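You operate a simulated robot arm through the tools that you are given. There is no shell and no other tool.

You run a simulated robot arm. Do the job below in one go: nothing can be reset, and whatever is moved stays where it is left.

## Task
Pot the young plant in the glass pot: gravel first, then soil, each to its line.
Fine: use the green scoop, set the plant upright on the soil, put the scoop back. Set down upright: green scoop, young plant.

The check looks at the end state, three seconds after you hand in, the way a careful person would. Anything else that was tipped, shoved, dropped, spilled or broken makes it a failure.

## Robot
A 7-joint arm with a two-finger parallel gripper, fixed in place. Base frame: the origin is at the foot of the arm, x ahead of it, y to its left, z up; the work surface is at about z = 806. Units: mm, degrees, N and s.
With the tool pointing down near the work surface it reaches from about 220 to 740 mm from the base axis. Its first joint turns from -166.0 to 166.0 degrees. Payload 1.57 kg.
Tool frame: the origin (TCP) lies between the finger pads and is the grasp point; the fingertips stand 30 mm ahead of it; z points along the fingers, y is the line along which they close. Largest opening 110 mm; finger width 24, thickness 12; the body of the gripper, 48 by 112 mm, starts 78 mm behind the TCP.
Orientation is told as [roll, pitch, yaw] about the base's x, y, z axes, in that order, counted from this pose: with the fingers straight down and closing along the base's y, the tool's x points along the base's -x, its y along +y and its z along -z.

## Interface
- The arm moves only by the tool servo_tool. Its argument "series" is a list of rows, each a list of 7 numbers: the gripper command, from -1 (fully open) to 1 (shut), values between in proportion, then the shift along the tool's x, y, z in mm, then the turn, a rotation vector about the tool's x, y, z in degrees. In form: [[claw, dx, dy, dz, wx, wy, wz], ...]. A call has 1 to 20 rows; each row shifts and turns the commanded pose from where the row before left it, along the tool's axes as they then stand. A row lasts 0.2 s, in which the tool goes at most 50 mm and 8.6 degrees; a call with a longer step from one row to the next is refused whole, and so is a gripper value outside its range. A pose out of reach is approached as far as the arm can. The call stops where the force on the tool passes 40 N (or 10 N more than at its start, if that is more) or the arm is blocked; 0.2 s more then pass. The fingers move at their own pace (about 45 mm/s each) and stop on an object; they squeeze with about 41 N. The grip force told is the motor's: it shows also when the fingers shut on nothing. Time passes only in rows, and 0.2 s behind the last, so rows that do not move let the fingers close. The reply holds the time, the measured pose of the TCP, the force on the tool along the base axes, the opening and the grip force, in the units named above and with some noise, with the torque about the TCP (base axes, N m) and any sound that the robot's microphone picked up.
- Cameras (640 x 400 px; columns grow to the right, rows downward): "scene" is fixed at [220, 500.4, 1408.8]; the picture's right is [-0.43, -0.90, 0.00], its down [-0.83, 0.39, -0.39] and it looks along [0.35, -0.17, -0.92] (base axes); focal length 214 px, centre (320, 200). "wrist" rides on the gripper at [70, 16, -141] in the tool frame; the picture's right is [-0.23, 0.97, 0.00], its down [-0.86, -0.20, -0.48] and it looks along [-0.47, -0.11, 0.88] (tool axes); focal length 222 px, centre (320, 200). There is no depth. A picture from a camera that has moved, and an enlarged one, comes with that camera's place and axes in the base frame and with its lens.
- capture(camera): a new picture of that camera. The clock stands still meanwhile.
- slide_trunk(by): slides the trunk up (or, below 0, down) by that many mm; the arm rides with it, the base frame stays. It gives what a move gives, with no picture.
- zoom(camera, box): a new picture of the part [left, top, right, bottom] of that camera's present view, enlarged. The clock stands still meanwhile.
- hand_in(): hands the job in; it is judged then, once.

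Nothing tells you positions but the pictures and the camera data. Unless the task says otherwise, let go and move clear before handing in.

The tools are called as name(argument=value, ...) on one line, values as JSON. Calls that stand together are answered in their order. servo_tool: Moves the arm, as the interface text tells. Its arguments: {"type":"object","properties":{"series":{"type":"array","items":{"type":"array","items":{"type":"number"}}}},"required":["series"]} The other tools are called the same way: slide_trunk (by) slides the trunk up or down; capture (camera) takes a picture; zoom (camera, box) takes an enlarged picture of a part of a camera's view; hand_in () hands the job in.

At the start:

```text
time: 0.0
ee_pos: [387.7, 373.4, 1220.1]
tcp_rot: [0.0, 0.0, 0.0]
ft_force: [-0.3, 0.2, 0.3]
torque: [-0.01, 0.0, -0.01]
opening: 110.0
gripper_force: 0.0
trunk travel left (down, up): [-525.0, 65.0]
```

scene: 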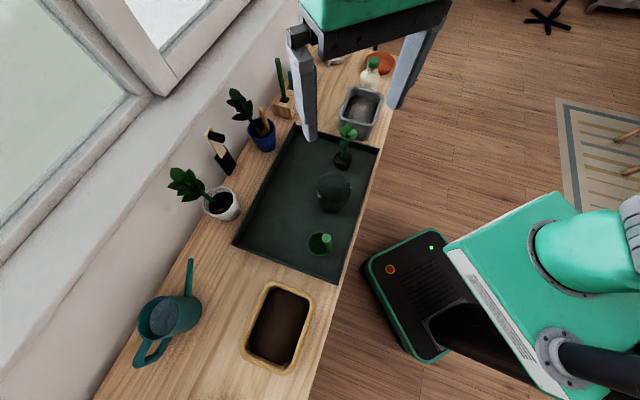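
wrist: 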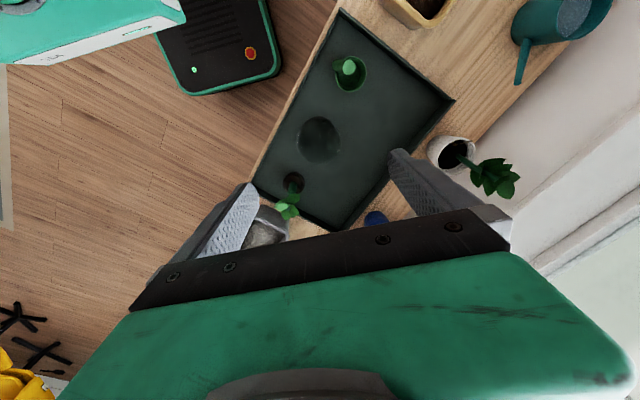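

I see a tray with a green scoop, a dark glass pot and a young plant, with a soil bin on one side and a gravel bin on the other. I'll zoom in for details before moving.

zoom(camera="scene", box=[220, 110, 400, 290])

zoom(camera="scene", box=[300, 40, 420, 180])

zoom(camera="scene", box=[120, 240, 340, 390])

zoom(camera="wrist", box=[240, 20, 460, 240])

```text
2.22 times, centred on (310, 200) of scene
camera zoom: at [220.0, 500.4, 1408.8], right [-0.43, -0.9, 0.0], down [-0.83, 0.39, -0.39], along [0.35, -0.17, -0.92], focal length 477 px, centre (342, 200)
```

zoom: 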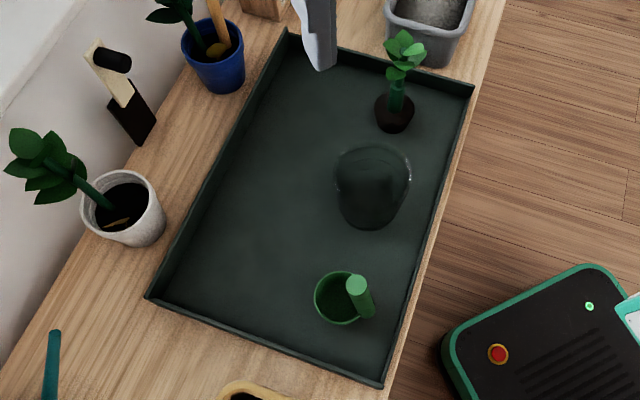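

```text
2.86 times, centred on (360, 110) of scene
camera zoom: at [220.0, 500.4, 1408.8], right [-0.43, -0.9, 0.0], down [-0.83, 0.39, -0.39], along [0.35, -0.17, -0.92], focal length 613 px, centre (206, 457)
```

zoom: 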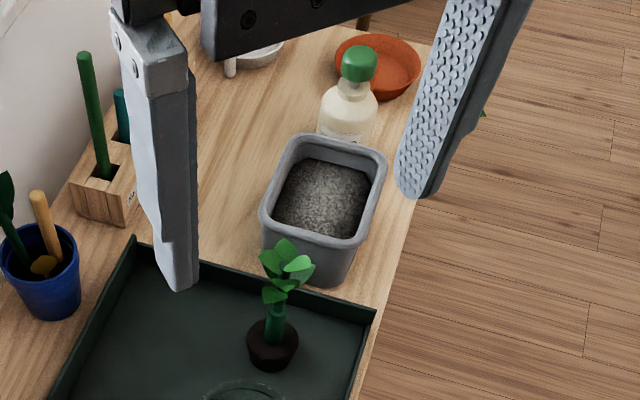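

```text
2.67 times, centred on (230, 315) of scene
camera zoom: at [220.0, 500.4, 1408.8], right [-0.43, -0.9, 0.0], down [-0.83, 0.39, -0.39], along [0.35, -0.17, -0.92], focal length 572 px, centre (560, -107)
```

zoom: 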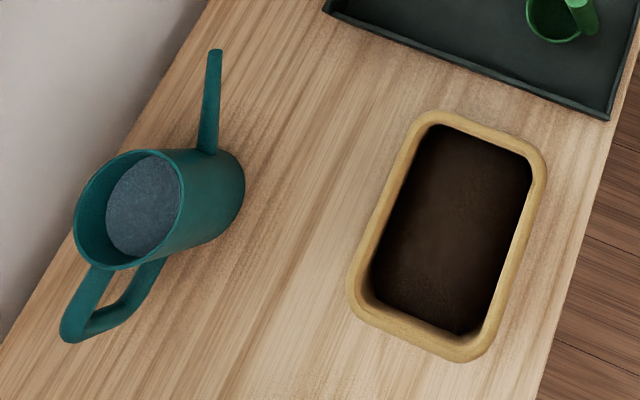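

```text
1.82 times, centred on (350, 130) of wrist
camera zoom: at [318.0, 390.3, 1360.9], right [0.23, 0.97, 0.0], down [0.86, -0.2, 0.48], along [0.47, -0.11, -0.88], focal length 404 px, centre (266, 327)
```

zoom: 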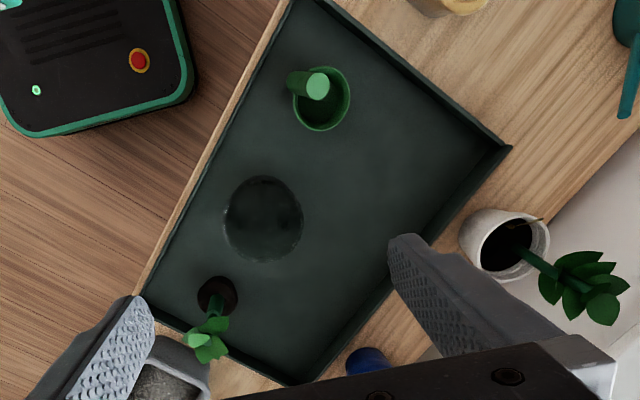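

The scoop looks like an upright ladle near (320, 450), the pot is near (420, 362), the plant near (527, 271), the soil bin near (193, 610) and the gravel bin near (660, 144). I'll zoom in harder on the pot and the scoop.

zoom(camera="scene", box=[300, 155, 370, 225])

zoom(camera="scene", box=[295, 220, 350, 265])

zoom(camera="wrist", box=[280, 95, 360, 175])

zoom(camera="wrist", box=[315, 35, 385, 105])

```text
5.71 times, centred on (335, 190) of scene
camera zoom: at [220.0, 500.4, 1408.8], right [-0.43, -0.9, 0.0], down [-0.83, 0.39, -0.39], along [0.35, -0.17, -0.92], focal length 1226 px, centre (234, 257)
```

zoom: 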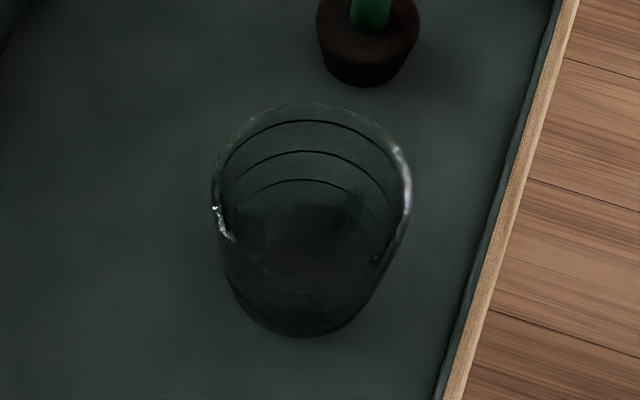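

```text
8.89 times, centred on (322, 242) of scene
camera zoom: at [220.0, 500.4, 1408.8], right [-0.43, -0.9, 0.0], down [-0.83, 0.39, -0.39], along [0.35, -0.17, -0.92], focal length 1906 px, centre (298, -178)
```

zoom: 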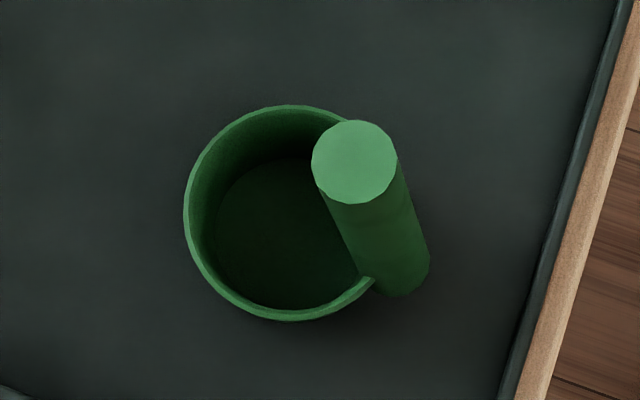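

```text
5.00 times, centred on (320, 135) of wrist
camera zoom: at [318.0, 390.3, 1360.9], right [0.23, 0.97, 0.0], down [0.86, -0.2, 0.48], along [0.47, -0.11, -0.88], focal length 1111 px, centre (320, 525)
```

zoom: 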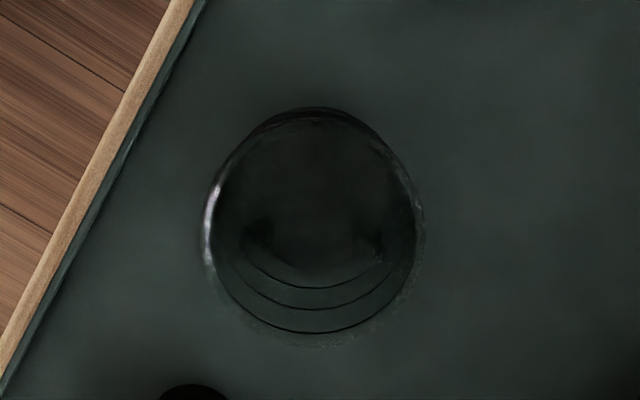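

```text
5.71 times, centred on (350, 70) of wrist
camera zoom: at [318.0, 390.3, 1360.9], right [0.23, 0.97, 0.0], down [0.86, -0.2, 0.48], along [0.47, -0.11, -0.88], focal length 1269 px, centre (149, 943)
```

zoom: 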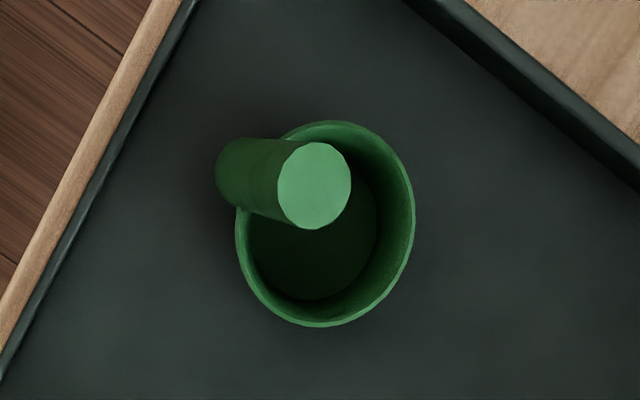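

The scoop is a cup with an upright handle on the robot's side, leaning slightly over the cup. The pot shows three rings, so I'll turn the gripper to yaw 45 and move in for a closer look with the wrist camera.

servo_tool(series=[[-1, 0, 0, 0, 0, 0, -7.5], [-1, 0, 0, 0, 0, 0, -7.5], [-1, 0, 0, 0, 0, 0, -7.5], [-1, 0, 0, 0, 0, 0, -7.5], [-1, 0, 0, 0, 0, 0, -7.5], [-1, 0, 0, 0, 0, 0, -7.5], [-1, 20, 0, 20, 0, 0, 0], [-1, 20, 0, 40, 0, 0, 0], [-1, 20, 0, 40, 0, 0, 0], [-1, 20, 0, 40, 0, 0, 0]])

capture(camera="wrist")

```text
time: 2.2
ee_pos: [332.5, 317.2, 1080.2]
tcp_rot: [0.1, -0.1, 45.0]
ft_force: [0.5, 0.8, -0.2]
torque: [0.04, -0.01, -0.04]
opening: 110.2
gripper_force: 0.1
trunk travel left (down, up): [-525.0, 65.0]
```

```text
taken
camera wrist: at [271.0, 279.1, 1220.3], right [-0.53, 0.85, 0.0], down [0.75, 0.46, 0.48], along [0.41, 0.25, -0.88], focal length 222 px, centre (320, 200)
```

wrist: 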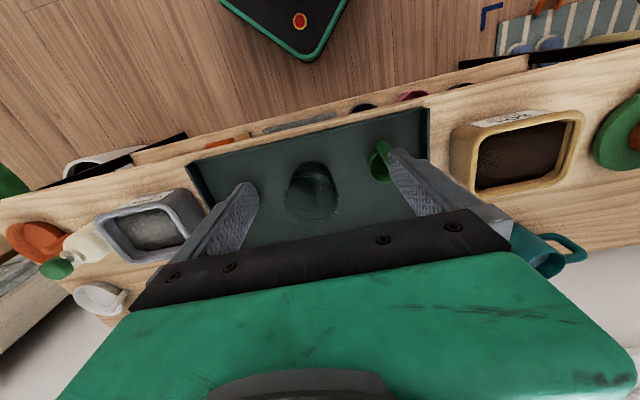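

The wrist view shows labels on the bins' near sides and the pot's rings. I'll zoom in on each of them.

zoom(camera="wrist", box=[270, 140, 360, 230])

zoom(camera="wrist", box=[80, 170, 220, 280])

zoom(camera="wrist", box=[430, 90, 600, 210])

zoom(camera="wrist", box=[355, 120, 415, 190])

```text
4.44 times, centred on (315, 185) of wrist
camera zoom: at [271.0, 279.1, 1220.3], right [-0.53, 0.85, 0.0], down [0.75, 0.46, 0.48], along [0.41, 0.25, -0.88], focal length 987 px, centre (342, 267)
```

zoom: 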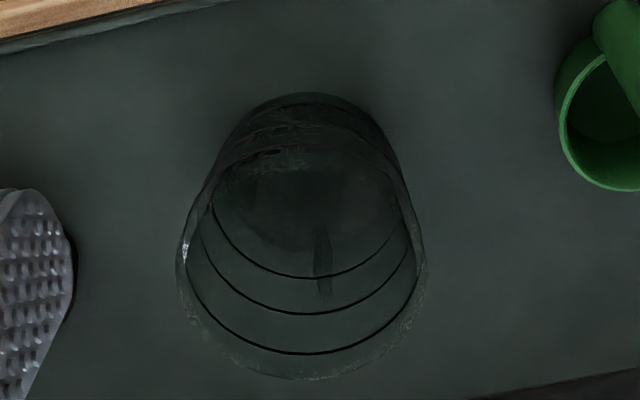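

```text
3.64 times, centred on (150, 225) of wrist
camera zoom: at [271.0, 279.1, 1220.3], right [-0.53, 0.85, 0.0], down [0.75, 0.46, 0.48], along [0.41, 0.25, -0.88], focal length 808 px, centre (938, 109)
```

zoom: 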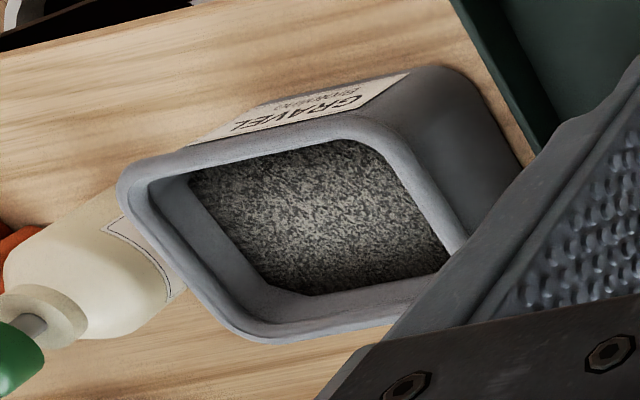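

```text
3.33 times, centred on (515, 150) of wrist
camera zoom: at [271.0, 279.1, 1220.3], right [-0.53, 0.85, 0.0], down [0.75, 0.46, 0.48], along [0.41, 0.25, -0.88], focal length 740 px, centre (-330, 367)
```

zoom: 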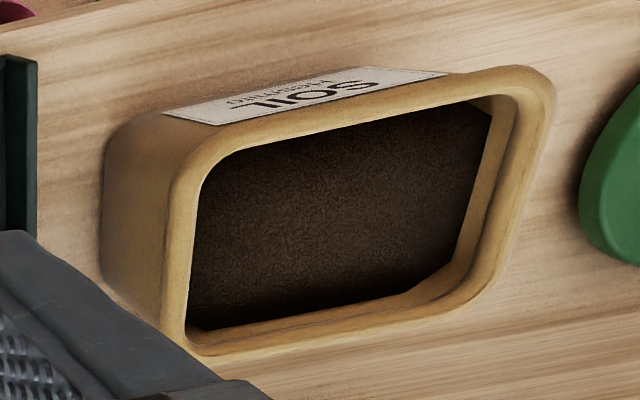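

```text
5.71 times, centred on (385, 155) of wrist
camera zoom: at [271.0, 279.1, 1220.3], right [-0.53, 0.85, 0.0], down [0.75, 0.46, 0.48], along [0.41, 0.25, -0.88], focal length 1269 px, centre (-51, 457)
```

zoom: 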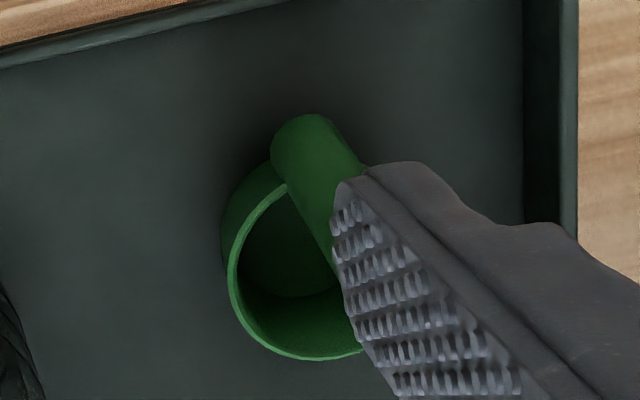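

The bin labels confirm gravel and soil, so next I need a near-side view of the pot's rings. I'll back off towards the robot, come lower and tilt the camera up.

servo_tool(series=[[-1, 14, -3.3, 37, 0, 0, 0], [-1, 14, -3.3, 37, 0, 0, 0], [-1, 14, -3.3, 37, 0, 0, 0], [-1, 14, -3.3, 37, 0, 0, 0], [-1, 0, 0, 0, 0, -7, 0], [-1, 0, 0, 0, 0, -7, 0], [-1, 0, 0, 0, 0, -7, 0], [-1, 0, 0, 0, 0, -7, 0], [-1, 0, 0, 0, 0, -7, 0]])

capture(camera="wrist")

```text
time: 4.2
ee_pos: [300.5, 267.7, 932.9]
tcp_rot: [0.1, -35.1, 45.0]
ft_force: [0.0, -0.2, 0.1]
torque: [0.02, -0.04, 0.01]
opening: 109.9
gripper_force: 0.2
trunk travel left (down, up): [-525.0, 65.0]
```

```text
taken
camera wrist: at [191.4, 182.3, 1007.6], right [-0.56, 0.82, 0.13], down [0.44, 0.16, 0.88], along [0.7, 0.55, -0.45], focal length 222 px, centre (320, 200)
```

wrist: 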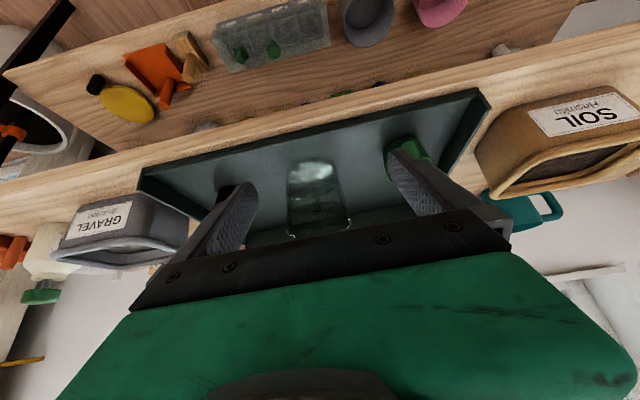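

zoom(camera="wrist", box=[270, 145, 370, 245])

zoom(camera="wrist", box=[360, 125, 450, 195])

zoom(camera="wrist", box=[190, 150, 280, 240])

zoom(camera="wrist", box=[40, 170, 210, 280])

zoom(camera="wrist", box=[460, 70, 640, 220])

```text
4.00 times, centred on (320, 195) of wrist
camera zoom: at [191.4, 182.3, 1007.6], right [-0.56, 0.82, 0.13], down [0.44, 0.16, 0.88], along [0.7, 0.55, -0.45], focal length 888 px, centre (320, 220)
```

zoom: 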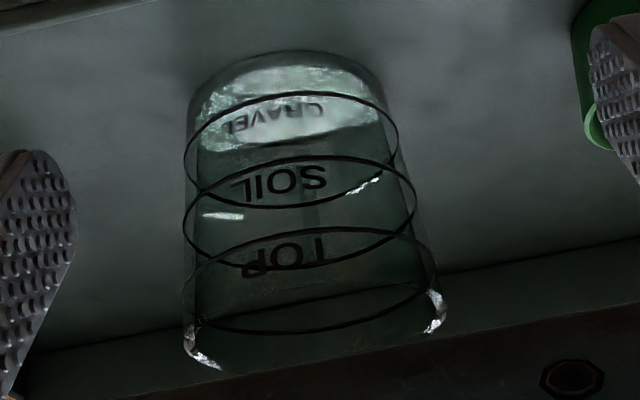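

```text
5.71 times, centred on (405, 160) of wrist
camera zoom: at [191.4, 182.3, 1007.6], right [-0.56, 0.82, 0.13], down [0.44, 0.16, 0.88], along [0.7, 0.55, -0.45], focal length 1269 px, centre (-166, 429)
```

zoom: 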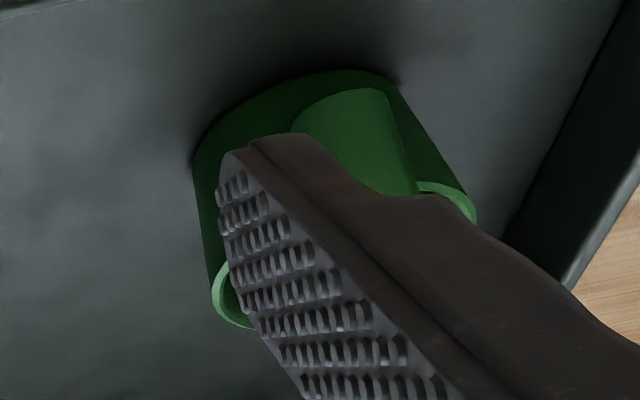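

```text
4.44 times, centred on (235, 195) of wrist
camera zoom: at [191.4, 182.3, 1007.6], right [-0.56, 0.82, 0.13], down [0.44, 0.16, 0.88], along [0.7, 0.55, -0.45], focal length 987 px, centre (698, 222)
```

zoom: 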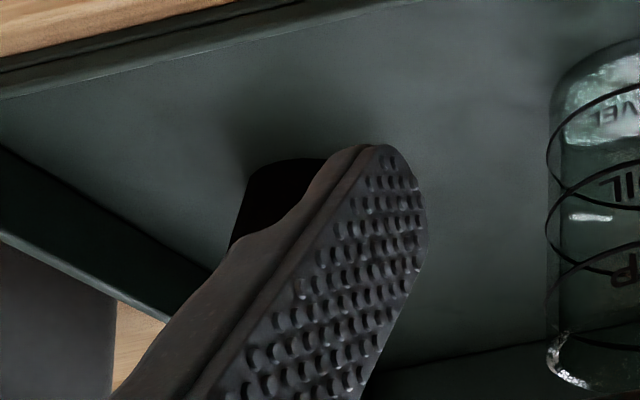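

```text
3.64 times, centred on (125, 225) of wrist
camera zoom: at [191.4, 182.3, 1007.6], right [-0.56, 0.82, 0.13], down [0.44, 0.16, 0.88], along [0.7, 0.55, -0.45], focal length 808 px, centre (1029, 109)
```

zoom: 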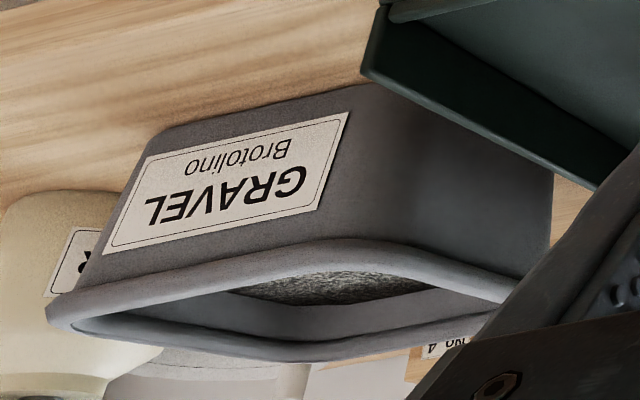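

```text
2.67 times, centred on (550, 145) of wrist
camera zoom: at [191.4, 182.3, 1007.6], right [-0.56, 0.82, 0.13], down [0.44, 0.16, 0.88], along [0.7, 0.55, -0.45], focal length 592 px, centre (-293, 347)
```

zoom: 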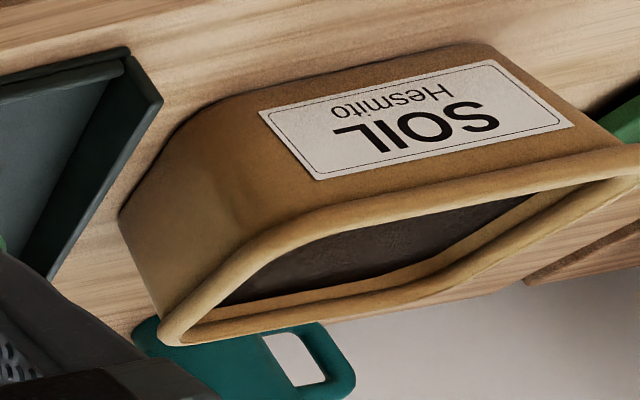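

The rings read GRAVEL (lowest, z≈828), SOIL (z≈858) and TOP (z≈885). I'll shift sideways to look at the scoop squarely.

servo_tool(series=[[-1, 0, 40, 0, 0, 0, 0], [-1, 0, 40, 0, 0, 0, 0], [-1, 0, 40, 0, 0, 0, 0], [-1, 0, 10, 0, 0, 0, 0]])

zoom(camera="wrist", box=[240, 125, 400, 225])

capture(camera="scene")

```text
time: 5.2
ee_pos: [207.2, 360.9, 931.8]
tcp_rot: [0.0, -35.0, 45.0]
ft_force: [0.8, -0.2, 0.2]
torque: [0.01, -0.03, 0.01]
opening: 110.1
gripper_force: 0.1
trunk travel left (down, up): [-525.0, 65.0]
```

```text
4.00 times, centred on (320, 175) of wrist
camera zoom: at [98.3, 275.0, 1007.3], right [-0.56, 0.82, 0.13], down [0.44, 0.16, 0.88], along [0.7, 0.55, -0.45], focal length 888 px, centre (320, 300)
```

zoom: 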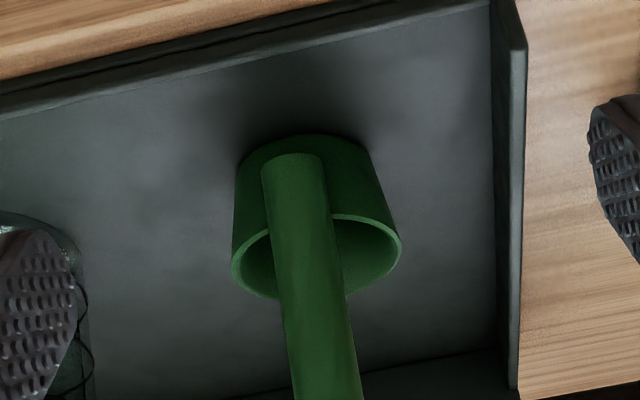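

```text
taken
```

scene: 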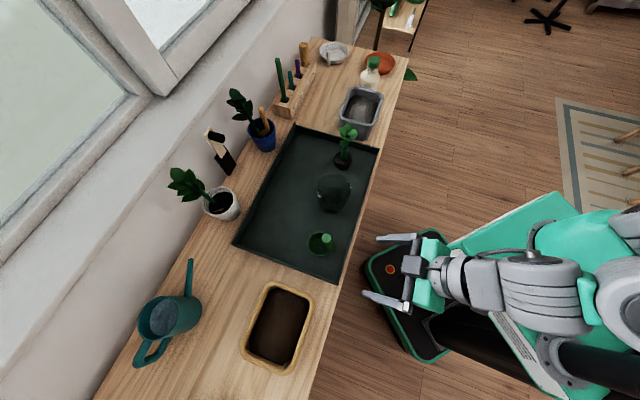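

I'll take the rest of the handle from this pose and a clean scene zoom now that the arm is out of the way.

zoom(camera="wrist", box=[240, 140, 400, 240])

zoom(camera="scene", box=[320, 70, 400, 180])

zoom(camera="scene", box=[230, 120, 390, 290])

```text
4.00 times, centred on (320, 190) of wrist
camera zoom: at [98.3, 275.0, 1007.3], right [-0.56, 0.82, 0.13], down [0.44, 0.16, 0.88], along [0.7, 0.55, -0.45], focal length 888 px, centre (320, 240)
```

zoom: 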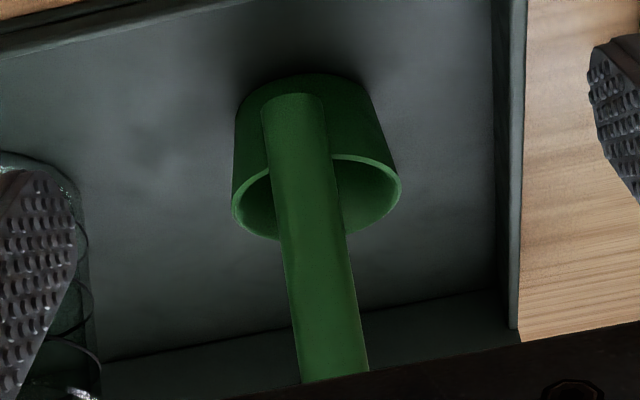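

```text
3.64 times, centred on (360, 125) of scene
camera zoom: at [220.0, 500.4, 1408.8], right [-0.43, -0.9, 0.0], down [-0.83, 0.39, -0.39], along [0.35, -0.17, -0.92], focal length 780 px, centre (174, 473)
```

zoom: 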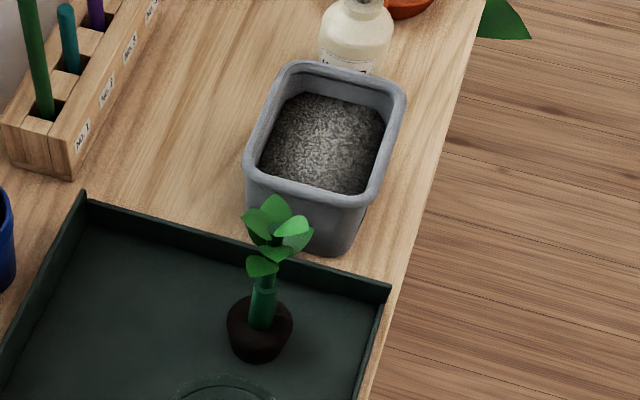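

```text
2.35 times, centred on (310, 205) of scene
camera zoom: at [220.0, 500.4, 1408.8], right [-0.43, -0.9, 0.0], down [-0.83, 0.39, -0.39], along [0.35, -0.17, -0.92], focal length 505 px, centre (344, 188)
```

zoom: 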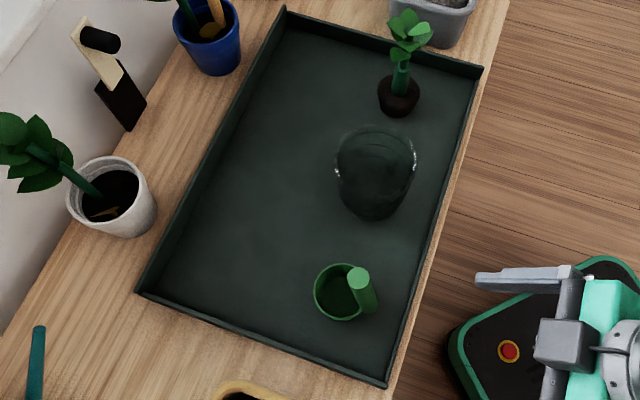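

Bins are about 85–90 mm tall (rims near z≈890), and the scoop handle's top is near (312, 440, 930). Before gripping, I'll lift into free space, go horizontal and test how far the wrist can roll.

servo_tool(series=[[-1, -19, 0, -27, 0, 0, 0], [-1, -19, 0, -27, 0, 0, 0], [-1, -19, 0, -27, 0, 0, 0], [-1, -19, 0, -27, 0, 0, 0], [-1, 0, 0, 0, 0, -8, 0], [-1, 0, 0, 0, 0, -8, 0], [-1, 0, 0, 0, 0, -8, 0], [-1, 0, 0, 0, 0, -8, 0], [-1, 0, 0, 0, 0, -8, 0]])

capture(camera="scene")

```text
time: 7.4
ee_pos: [248.0, 350.8, 1081.6]
tcp_rot: [14.7, -75.4, 23.8]
ft_force: [0.1, 0.6, 0.0]
torque: [0.04, 0.02, 0.01]
opening: 110.1
gripper_force: 0.0
trunk travel left (down, up): [-525.0, 65.0]
stopped in row 9: the arm was blocked; the commanded pose is now the measured one
```

```text
taken
```

scene: 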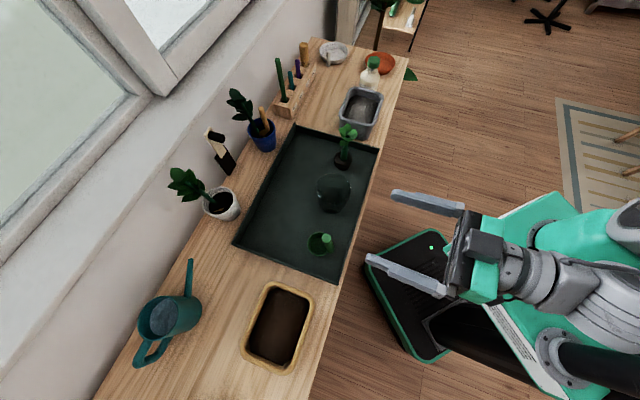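

Near the body the horizontal pose hits a joint limit. I'll move outward in free air above the tray and test the tilt and roll there.

servo_tool(series=[[-1, 0, 0, 43, 0, 0, 0], [-1, 0, 0, 43, 0, 0, 0], [-1, 0, 0, 43, 0, 0, 0], [-1, 0, 0, 0, 0, -6, 0], [-1, 0, 0, 0, 0, -6, 0]])

```text
time: 8.6
ee_pos: [343.0, 432.1, 1049.6]
tcp_rot: [61.9, -85.8, -23.5]
ft_force: [0.6, 0.0, -0.2]
torque: [0.01, -0.02, 0.01]
opening: 109.9
gripper_force: 0.0
trunk travel left (down, up): [-525.0, 65.0]
```

It reaches horizontal here. Now I'll test rolling about the tool axis.

servo_tool(series=[[-1, 0, 0, 0, 0, 0, 8], [-1, 0, 0, 0, 0, 0, 8], [-1, 0, 0, 0, 0, 0, 8], [-1, 0, 0, 0, 0, 0, 8], [-1, 0, 0, 0, 0, 0, 8], [-1, 0, 0, 0, 0, 0, 8], [-1, 0, 0, 0, 0, 0, 8], [-1, 0, 0, 0, 0, 0, 8], [-1, 0, 0, 0, 0, 0, 8], [-1, 0, 0, 0, 0, 0, 8], [-1, 0, 0, 0, 0, 0, 8], [-1, 0, 0, 0, 0, 0, 8], [-1, 0, 0, 0, 0, 0, 8], [-1, 0, 0, 0, 0, 0, 8], [-1, 0, 0, 0, 0, 0, 8], [-1, 0, 0, 0, 0, 0, 8]])

capture(camera="scene")

```text
time: 12.0
ee_pos: [342.8, 431.3, 1051.3]
tcp_rot: [87.1, 41.8, -53.5]
ft_force: [0.9, 0.6, 0.0]
torque: [-0.02, 0.02, -0.02]
opening: 110.1
gripper_force: 0.1
trunk travel left (down, up): [-525.0, 65.0]
```

```text
taken
```

scene: 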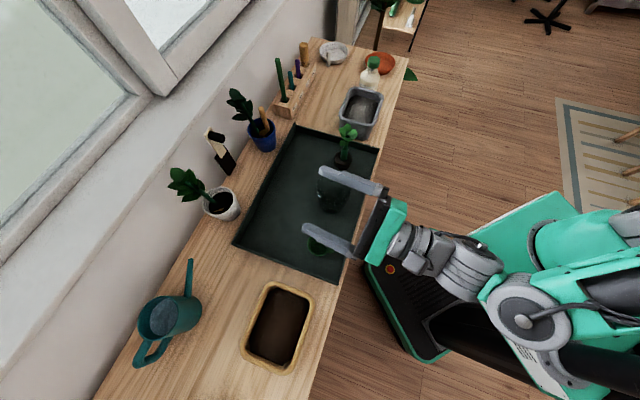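

Rolling by +128° works. I'll go on to +180°, which puts the camera above the tool, and see whether it still has room.

servo_tool(series=[[-1, 0, 0, 0, 0, 0, 7.4], [-1, 0, 0, 0, 0, 0, 7.4], [-1, 0, 0, 0, 0, 0, 7.4], [-1, 0, 0, 0, 0, 0, 7.4], [-1, 0, 0, 0, 0, 0, 7.4], [-1, 0, 0, 0, 0, 0, 7.4], [-1, 0, 0, 0, 0, 0, 7.6], [-1, 0, 0, 0, 0, 0, 8], [-1, 0, 0, 0, 0, 0, 8], [-1, 0, 0, 0, 0, 0, 8], [-1, 0, 0, 0, 0, 0, 8], [-1, 0, 0, 0, 0, 0, 8], [-1, 0, 0, 0, 0, 0, 8], [-1, 0, 0, 0, 0, 0, 8], [-1, 0, 0, 0, 0, 0, 8], [-1, 0, 0, 0, 0, 0, 8], [-1, 0, 0, 0, 0, 0, 8]])

capture(camera="wrist")

```text
time: 15.6
ee_pos: [467.9, 363.4, 1140.2]
tcp_rot: [74.4, 81.1, -64.4]
ft_force: [0.7, 0.6, -0.2]
torque: [0.01, -0.01, -0.02]
opening: 110.0
gripper_force: 0.1
out of reach, approached as far as the arm can: row 1, 2, 3, 4, 5, 6, 7, 8, 9, 10, 11, 12, 13, 14, 15, 16, 17
trunk travel left (down, up): [-525.0, 65.0]
```

```text
taken
camera wrist: at [366.7, 269.2, 1215.8], right [0.65, -0.75, -0.08], down [-0.43, -0.28, -0.85], along [0.62, 0.59, -0.51], focal length 222 px, centre (320, 200)
```

wrist: 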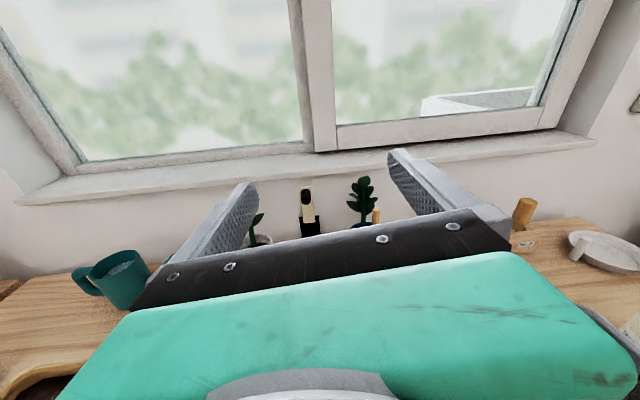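

Past about +130° the wrist runs out, so I'll use the camera-below configuration. I'll roll back in free air.

servo_tool(series=[[-1, 0, 0, 0, 0, 0, -8], [-1, 0, 0, 0, 0, 0, -8], [-1, 0, 0, 0, 0, 0, -8], [-1, 0, 0, 0, 0, 0, -8], [-1, 0, 0, 0, 0, 0, -8], [-1, 0, 0, 0, 0, 0, -8], [-1, 0, 0, 0, 0, 0, -8], [-1, 0, 0, 0, 0, 0, -8], [-1, 0, 0, 0, 0, 0, -8], [-1, 0, 0, 0, 0, 0, -8], [-1, 0, 0, 0, 0, 0, -8], [-1, 0, 0, 0, 0, 0, -8], [-1, 0, 0, 0, 0, 0, -8], [-1, 0, 0, 0, 0, 0, -8], [-1, 0, 0, 0, 0, 0, -8], [-1, 0, 0, 0, 0, 0, -8], [-1, 0, 0, 0, 0, 0, -8]])

```text
time: 19.2
ee_pos: [475.4, 356.1, 1141.1]
tcp_rot: [86.3, -54.7, -47.1]
ft_force: [0.3, 0.0, 0.6]
torque: [-0.04, 0.03, 0.01]
opening: 109.9
gripper_force: 0.1
trunk travel left (down, up): [-525.0, 65.0]
```

Now at roll +35°. I'll test the negative direction down to about -125°.

servo_tool(series=[[-1, 0, 0, 0, 0, 0, -8], [-1, 0, 0, 0, 0, 0, -8], [-1, 0, 0, 0, 0, 0, -8], [-1, 0, 0, 0, 0, 0, -8], [-1, 0, 0, 0, 0, 0, -8], [-1, 0, 0, 0, 0, 0, -8], [-1, 0, 0, 0, 0, 0, -8], [-1, 0, 0, 0, 0, 0, -8], [-1, 0, 0, 0, 0, 0, -8], [-1, 0, 0, 0, 0, 0, -8], [-1, 0, 0, 0, 0, 0, -8], [-1, 0, 0, 0, 0, 0, -8], [-1, 0, 0, 0, 0, 0, -8], [-1, 0, 0, 0, 0, 0, -8], [-1, 0, 0, 0, 0, 0, -8], [-1, 0, 0, 0, 0, 0, -8], [-1, 0, 0, 0, 0, 0, -8], [-1, 0, 0, 0, 0, 0, -8], [-1, 0, 0, 0, 0, 0, -8], [-1, 0, 0, 0, 0, 0, -8]])

capture(camera="scene")

```text
time: 23.4
ee_pos: [475.8, 355.6, 1142.5]
tcp_rot: [-87.4, 34.8, 131.3]
ft_force: [0.5, 0.1, -0.4]
torque: [-0.04, -0.02, -0.02]
opening: 110.0
gripper_force: 0.2
trunk travel left (down, up): [-525.0, 65.0]
```

```text
taken
```

scene: 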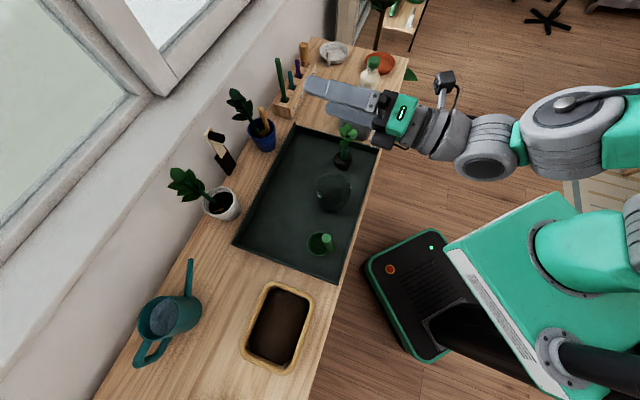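

Both roll directions work to about ±125°. I'll roll back to level and read the pose.

servo_tool(series=[[-1, 0, 0, 0, 0, 0, 8], [-1, 0, 0, 0, 0, 0, 8], [-1, 0, 0, 0, 0, 0, 8], [-1, 0, 0, 0, 0, 0, 8], [-1, 0, 0, 0, 0, 0, 8], [-1, 0, 0, 0, 0, 0, 8], [-1, 0, 0, 0, 0, 0, 8], [-1, 0, 0, 0, 0, 0, 8], [-1, 0, 0, 0, 0, 0, 8], [-1, 0, 0, 0, 0, 0, 8], [-1, 0, 0, 0, 0, 0, 8], [-1, 0, 0, 0, 0, 0, 8], [-1, 0, 0, 0, 0, 0, 8], [-1, 0, 0, 0, 0, 0, 8], [-1, 0, 0, 0, 0, 0, 8], [-1, 0, 0, 0, 0, 0, 0]])

```text
time: 26.8
ee_pos: [474.9, 355.2, 1142.9]
tcp_rot: [-64.3, -85.1, 104.1]
ft_force: [-0.3, 0.0, 0.4]
torque: [0.03, 0.01, 0.02]
opening: 110.2
gripper_force: 0.0
trunk travel left (down, up): [-525.0, 65.0]
```

I'll square the tool up (pointing straight across the table, level) and move above the scoop handle.

servo_tool(series=[[-1, 0, 0, 0, -5.3, -2.1, 4.6], [-1, 18, 35, -11.6, 0, 0, 0], [-1, 18, 35, -11.6, 0, 0, 0], [-1, 18, 35, -11.6, 0, 0, 0], [-1, 18, 35, -11.6, 0, 0, 0], [-1, 18, 35, -11.6, 0, 0, 0], [-1, 0, 0, 0, 0, 0, 0]])

capture(camera="scene")

capture(camera="wrist")

```text
time: 28.4
ee_pos: [309.8, 435.6, 1053.1]
tcp_rot: [37.8, -89.7, 7.3]
ft_force: [-0.7, 0.1, 0.0]
torque: [0.02, -0.02, -0.01]
opening: 110.1
gripper_force: 0.0
trunk travel left (down, up): [-525.0, 65.0]
```

```text
taken
```

scene: 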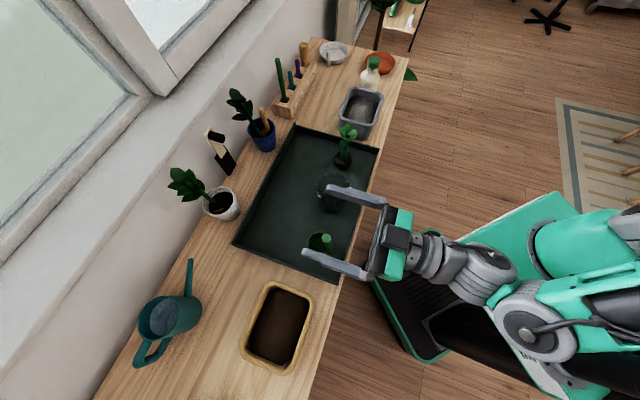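

```text
taken
camera wrist: at [197.6, 347.8, 982.6], right [-0.69, 0.69, 0.23], down [-0.19, -0.48, 0.86], along [0.7, 0.55, 0.46], focal length 222 px, centre (320, 200)
```

wrist: 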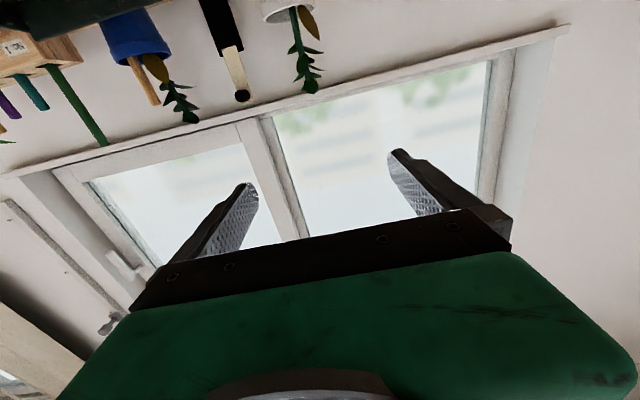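

The tool is square and above the handle. I'll narrow the opening to about 70 mm and descend part way, then check alignment.

servo_tool(series=[[-0.27, 0, 0, 0, 0, 0, 0], [-0.27, 0, 1, 1.5, 0, 0, 0], [-0.27, 30, 0, 0, 0, 0, 0], [-0.27, 30, 0, 0, 0, 0, 0], [-0.27, 20, 0, 0, 0, 0, 0], [-0.27, 0, 0, 0, 0, 0, 0]])

zoom(camera="scene", box=[290, 170, 410, 290])

```text
time: 29.8
ee_pos: [309.6, 437.9, 971.9]
tcp_rot: [27.3, -89.7, 18.0]
ft_force: [0.1, -0.8, 0.1]
torque: [0.03, 0.0, 0.02]
opening: 70.0
gripper_force: 0.0
trunk travel left (down, up): [-525.0, 65.0]
```

```text
3.33 times, centred on (350, 230) of scene
camera zoom: at [220.0, 500.4, 1408.8], right [-0.43, -0.9, 0.0], down [-0.83, 0.39, -0.39], along [0.35, -0.17, -0.92], focal length 715 px, centre (220, 100)
```

zoom: 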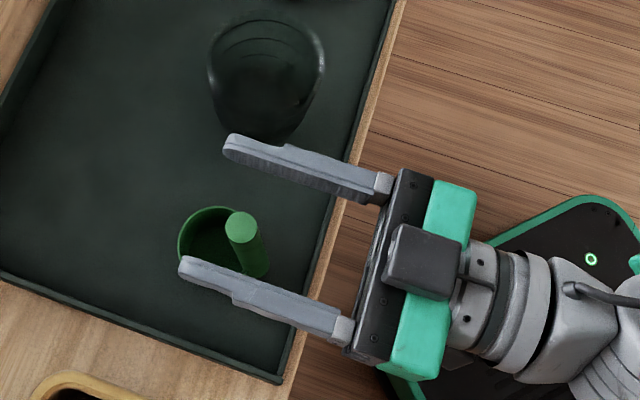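

The handle top sits right where I estimated. I'll descend to z≈913 and close on the handle.

servo_tool(series=[[-0.27, 20, 0, 0, 0, 0, 0], [-0.27, 20, 0, 0, 0, 0, 0], [-0.27, 18, 0, 0, 0, 0, 0], [-0.27, 0, 0, 0, 0, 0, 0]])

zoom(camera="scene", box=[290, 170, 410, 290])

```text
time: 30.8
ee_pos: [309.2, 437.1, 914.0]
tcp_rot: [30.6, -89.7, 14.6]
ft_force: [-0.4, 0.2, -0.6]
torque: [-0.01, 0.04, 0.01]
opening: 70.0
gripper_force: 0.0
trunk travel left (down, up): [-525.0, 65.0]
```

```text
3.33 times, centred on (350, 230) of scene
camera zoom: at [220.0, 500.4, 1408.8], right [-0.43, -0.9, 0.0], down [-0.83, 0.39, -0.39], along [0.35, -0.17, -0.92], focal length 715 px, centre (220, 100)
```

zoom: 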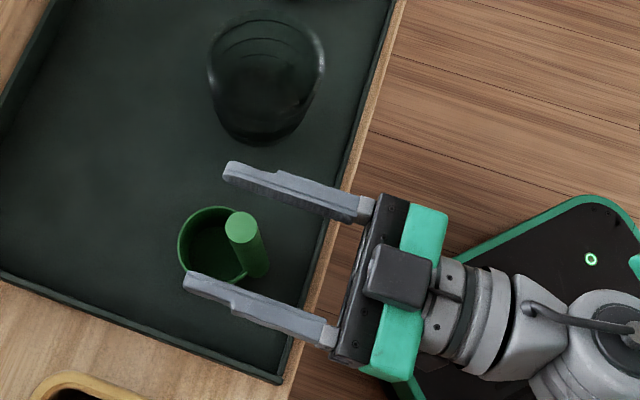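

Aligned; closing on the handle.

servo_tool(series=[[0.4, 0, 0, 0, 0, 0, 0], [0.5, 0, 0, 0, 0, 0, 0], [0.6, 0, 0, 0, 0, 0, 0], [0.7, 0, 0, 0, 0, 0, 0], [1, 0, 0, 0, 0, 0, 0], [1, 0, 0, 0, 0, 0, 0], [1, 0, 0, 0, 0, 0, 0]])

zoom(camera="scene", box=[290, 170, 410, 290])

```text
time: 32.4
ee_pos: [309.7, 436.7, 915.1]
tcp_rot: [30.4, -89.7, 14.8]
ft_force: [0.2, -1.1, 0.2]
torque: [0.01, 0.0, 0.0]
opening: 20.7
gripper_force: 34.1
trunk travel left (down, up): [-525.0, 65.0]
```

```text
3.33 times, centred on (350, 230) of scene
camera zoom: at [220.0, 500.4, 1408.8], right [-0.43, -0.9, 0.0], down [-0.83, 0.39, -0.39], along [0.35, -0.17, -0.92], focal length 715 px, centre (220, 100)
```

zoom: 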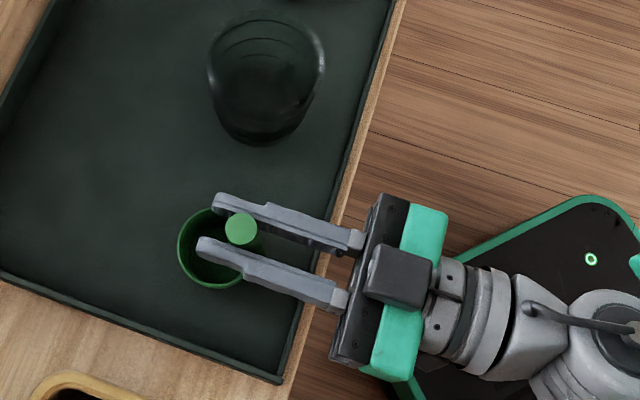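

Gripped (opening 20.7 mm). Home grasp pose is TCP ≈ (309.5, 436.9, 914.5). Lifting straight up.

servo_tool(series=[[1, -15, 0, 0, 0, 0, 0], [1, -25, 0, 0, 0, 0, 0], [1, -30, 0, 0, 0, 0, 0], [1, -30, 0, 0, 0, 0, 0], [1, -30, 0, 0, 0, 0, 0], [1, 0, 0, 0, 0, 0, 0]])

zoom(camera="scene", box=[270, 150, 430, 310])

```text
time: 33.8
ee_pos: [309.8, 437.9, 1044.1]
tcp_rot: [29.7, -89.7, 15.4]
ft_force: [0.5, 1.0, -0.9]
torque: [-0.01, 0.02, -0.04]
opening: 20.7
gripper_force: 33.9
trunk travel left (down, up): [-525.0, 65.0]
```

```text
2.50 times, centred on (350, 230) of scene
camera zoom: at [220.0, 500.4, 1408.8], right [-0.43, -0.9, 0.0], down [-0.83, 0.39, -0.39], along [0.35, -0.17, -0.92], focal length 536 px, centre (245, 125)
```

zoom: 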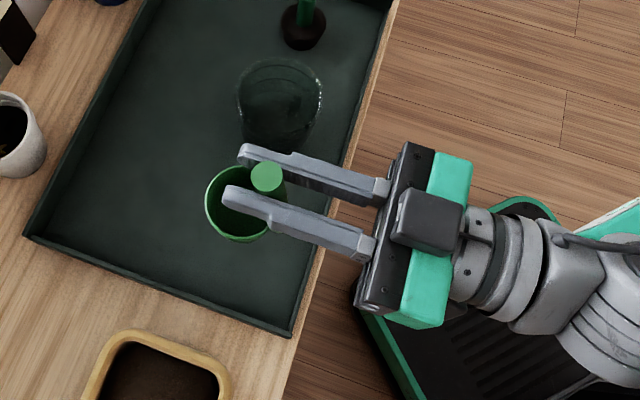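

The scoop is secure. The young plant's leaves reach z≈990, so I'll go up to 1150 and travel sideways to above the gravel bin.

servo_tool(series=[[1, -35, 0, 0, 0, 0, 0], [1, -35, 0, 0, 0, 0, 0], [1, -36, 0, 0, 0, 0, 0], [1, 0, -40, 1.5, 0, 0, 0], [1, 0, -45, 1.5, 0, 0, 0], [1, 0, -45, 1.5, 0, 0, 0], [1, 0, -45, 1.5, 0, 0, 0], [1, 0, -45, 1.5, 0, 0, 0], [1, 0, -45, 1.5, 0, 0, 0], [1, 0, -45, 1.5, 0, 0, 0], [1, 0, -45, 1.5, 0, 0, 0], [1, 0, -45, 1.5, 0, 0, 0], [1, 0, -48, 1.5, 0, 0, 0], [1, 0, 0, 0, 0, 0, 0]])

capture(camera="scene")

```text
time: 36.8
ee_pos: [639.3, 136.2, 1148.0]
tcp_rot: [32.8, -89.7, 12.2]
ft_force: [-0.4, -0.1, -1.2]
torque: [0.02, 0.04, 0.0]
opening: 20.6
gripper_force: 34.3
trunk travel left (down, up): [-525.0, 65.0]
```

```text
taken
```

scene: 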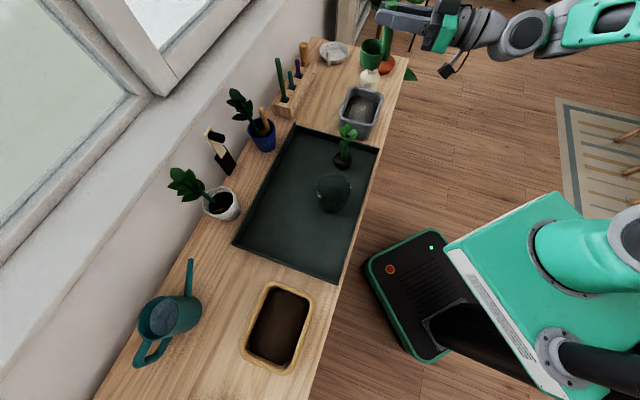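

The arm holds the scoop above the gravel bin. I'll zoom in to refine the bin's position and the gravel surface.

zoom(camera="scene", box=[325, 75, 395, 145])

zoom(camera="scene", box=[340, 0, 440, 100])

```text
5.71 times, centred on (360, 110) of scene
camera zoom: at [220.0, 500.4, 1408.8], right [-0.43, -0.9, 0.0], down [-0.83, 0.39, -0.39], along [0.35, -0.17, -0.92], focal length 1226 px, centre (91, 714)
```

zoom: 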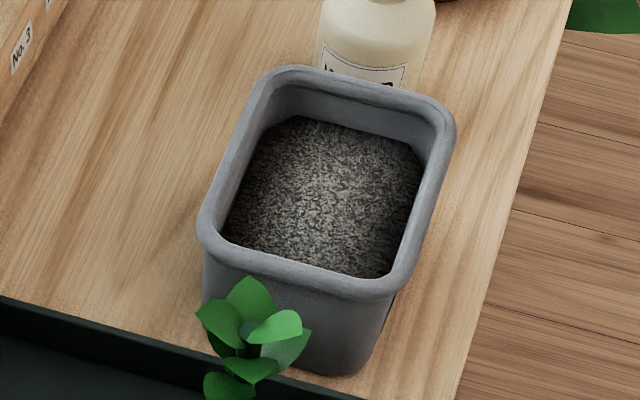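

```text
4.00 times, centred on (390, 50) of scene
camera zoom: at [220.0, 500.4, 1408.8], right [-0.43, -0.9, 0.0], down [-0.83, 0.39, -0.39], along [0.35, -0.17, -0.92], focal length 858 px, centre (40, 800)
```

zoom: 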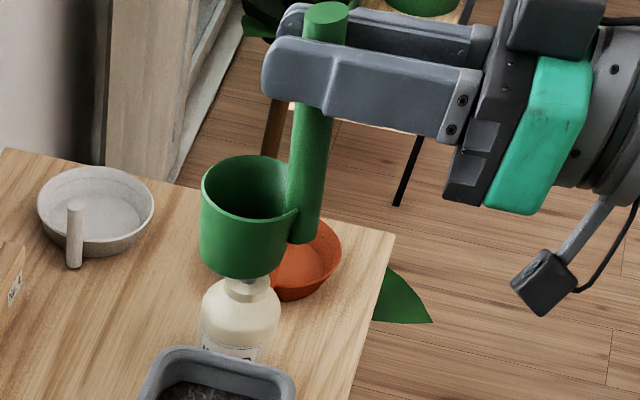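

The gravel bin spans ρ≈510–618, s≈−431…−294 (table axes), its rim is at z≈892 and the gravel surface is near z≈872. I'll lower to just above the bin and roll the cup 40° for digging.

servo_tool(series=[[1, 30, -11, 0.7, 0, 0, 0], [1, 30, -11, 0.7, 0, 0, 0], [1, 30, -11, 0.7, 0, 0, 0], [1, 28, -11, 0.7, 0, 0, 0], [1, 0, 0, 0, 0, 0, 8], [1, 0, 0, 0, 0, 0, 8], [1, 0, 0, 0, 0, 0, 8], [1, 0, 0, 0, 0, 0, 8], [1, 0, 0, 0, 0, 0, 8], [1, 0, 0, 0, 0, 0, 0]])

zoom(camera="scene", box=[310, 40, 450, 160])

```text
time: 39.0
ee_pos: [671.8, 104.7, 1030.9]
tcp_rot: [89.5, -49.7, -44.5]
ft_force: [-0.2, -0.2, -0.8]
torque: [0.0, -0.02, -0.01]
opening: 20.4
gripper_force: 33.8
trunk travel left (down, up): [-525.0, 65.0]
```

```text
3.33 times, centred on (380, 100) of scene
camera zoom: at [220.0, 500.4, 1408.8], right [-0.43, -0.9, 0.0], down [-0.83, 0.39, -0.39], along [0.35, -0.17, -0.92], focal length 715 px, centre (120, 533)
```

zoom: 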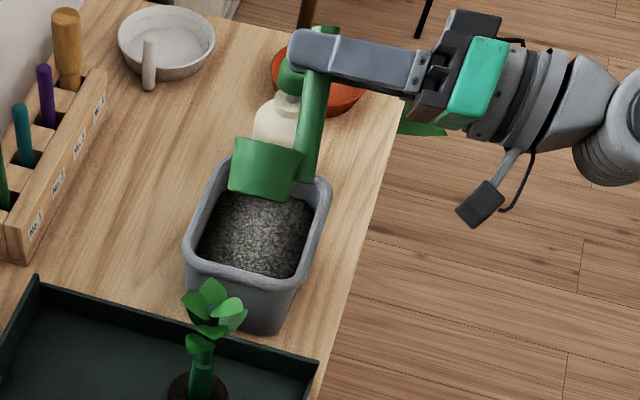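

Lowering in steps; first to just above the gravel, adding 2 mm outward.

servo_tool(series=[[1, 21.4, -18, 1, 0, 0, 0], [1, 21.4, -18, 1, 0, 0, 0], [1, 0, 0, 0, 0, 0, 0]])

zoom(camera="scene", box=[310, 40, 450, 160])

```text
time: 39.8
ee_pos: [670.2, 105.5, 976.0]
tcp_rot: [89.6, -49.9, -44.4]
ft_force: [0.4, -0.4, -0.9]
torque: [0.0, -0.01, -0.01]
opening: 20.6
gripper_force: 34.6
trunk travel left (down, up): [-525.0, 65.0]
```

```text
3.33 times, centred on (380, 100) of scene
camera zoom: at [220.0, 500.4, 1408.8], right [-0.43, -0.9, 0.0], down [-0.83, 0.39, -0.39], along [0.35, -0.17, -0.92], focal length 715 px, centre (120, 533)
```

zoom: 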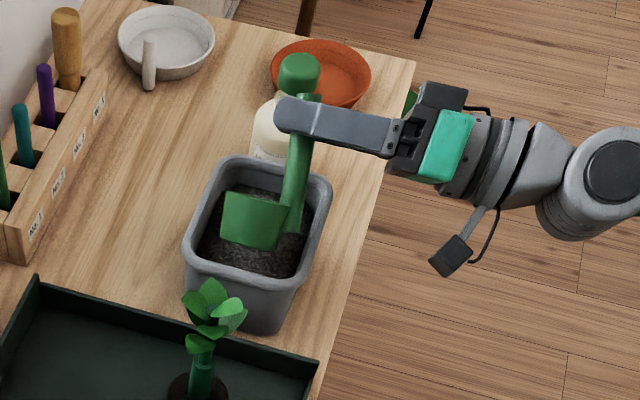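

Well centred. Now easing into the gravel.

servo_tool(series=[[1, 7.66, -6.43, 0, 0, 0, 0], [1, 7.66, -6.43, 0, 0, 0, 0], [1, 0, 0, 0, 0, 0, 0]])

zoom(camera="scene", box=[330, 70, 400, 140])

```text
time: 40.6
ee_pos: [671.5, 106.0, 955.9]
tcp_rot: [89.7, -49.9, -44.5]
ft_force: [0.9, 0.2, -0.8]
torque: [0.01, 0.0, 0.0]
opening: 20.4
gripper_force: 34.4
trunk travel left (down, up): [-525.0, 65.0]
```

```text
5.71 times, centred on (365, 105) of scene
camera zoom: at [220.0, 500.4, 1408.8], right [-0.43, -0.9, 0.0], down [-0.83, 0.39, -0.39], along [0.35, -0.17, -0.92], focal length 1226 px, centre (63, 743)
```

zoom: 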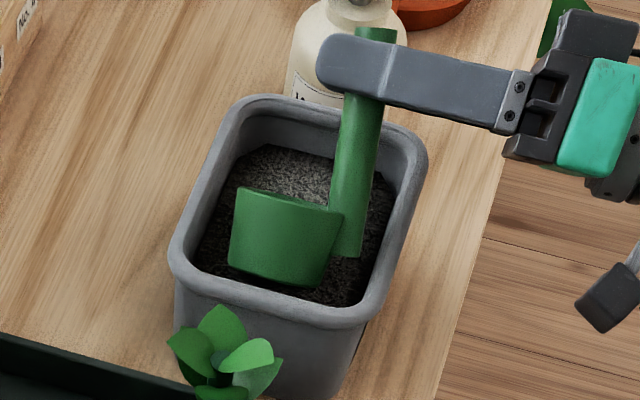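

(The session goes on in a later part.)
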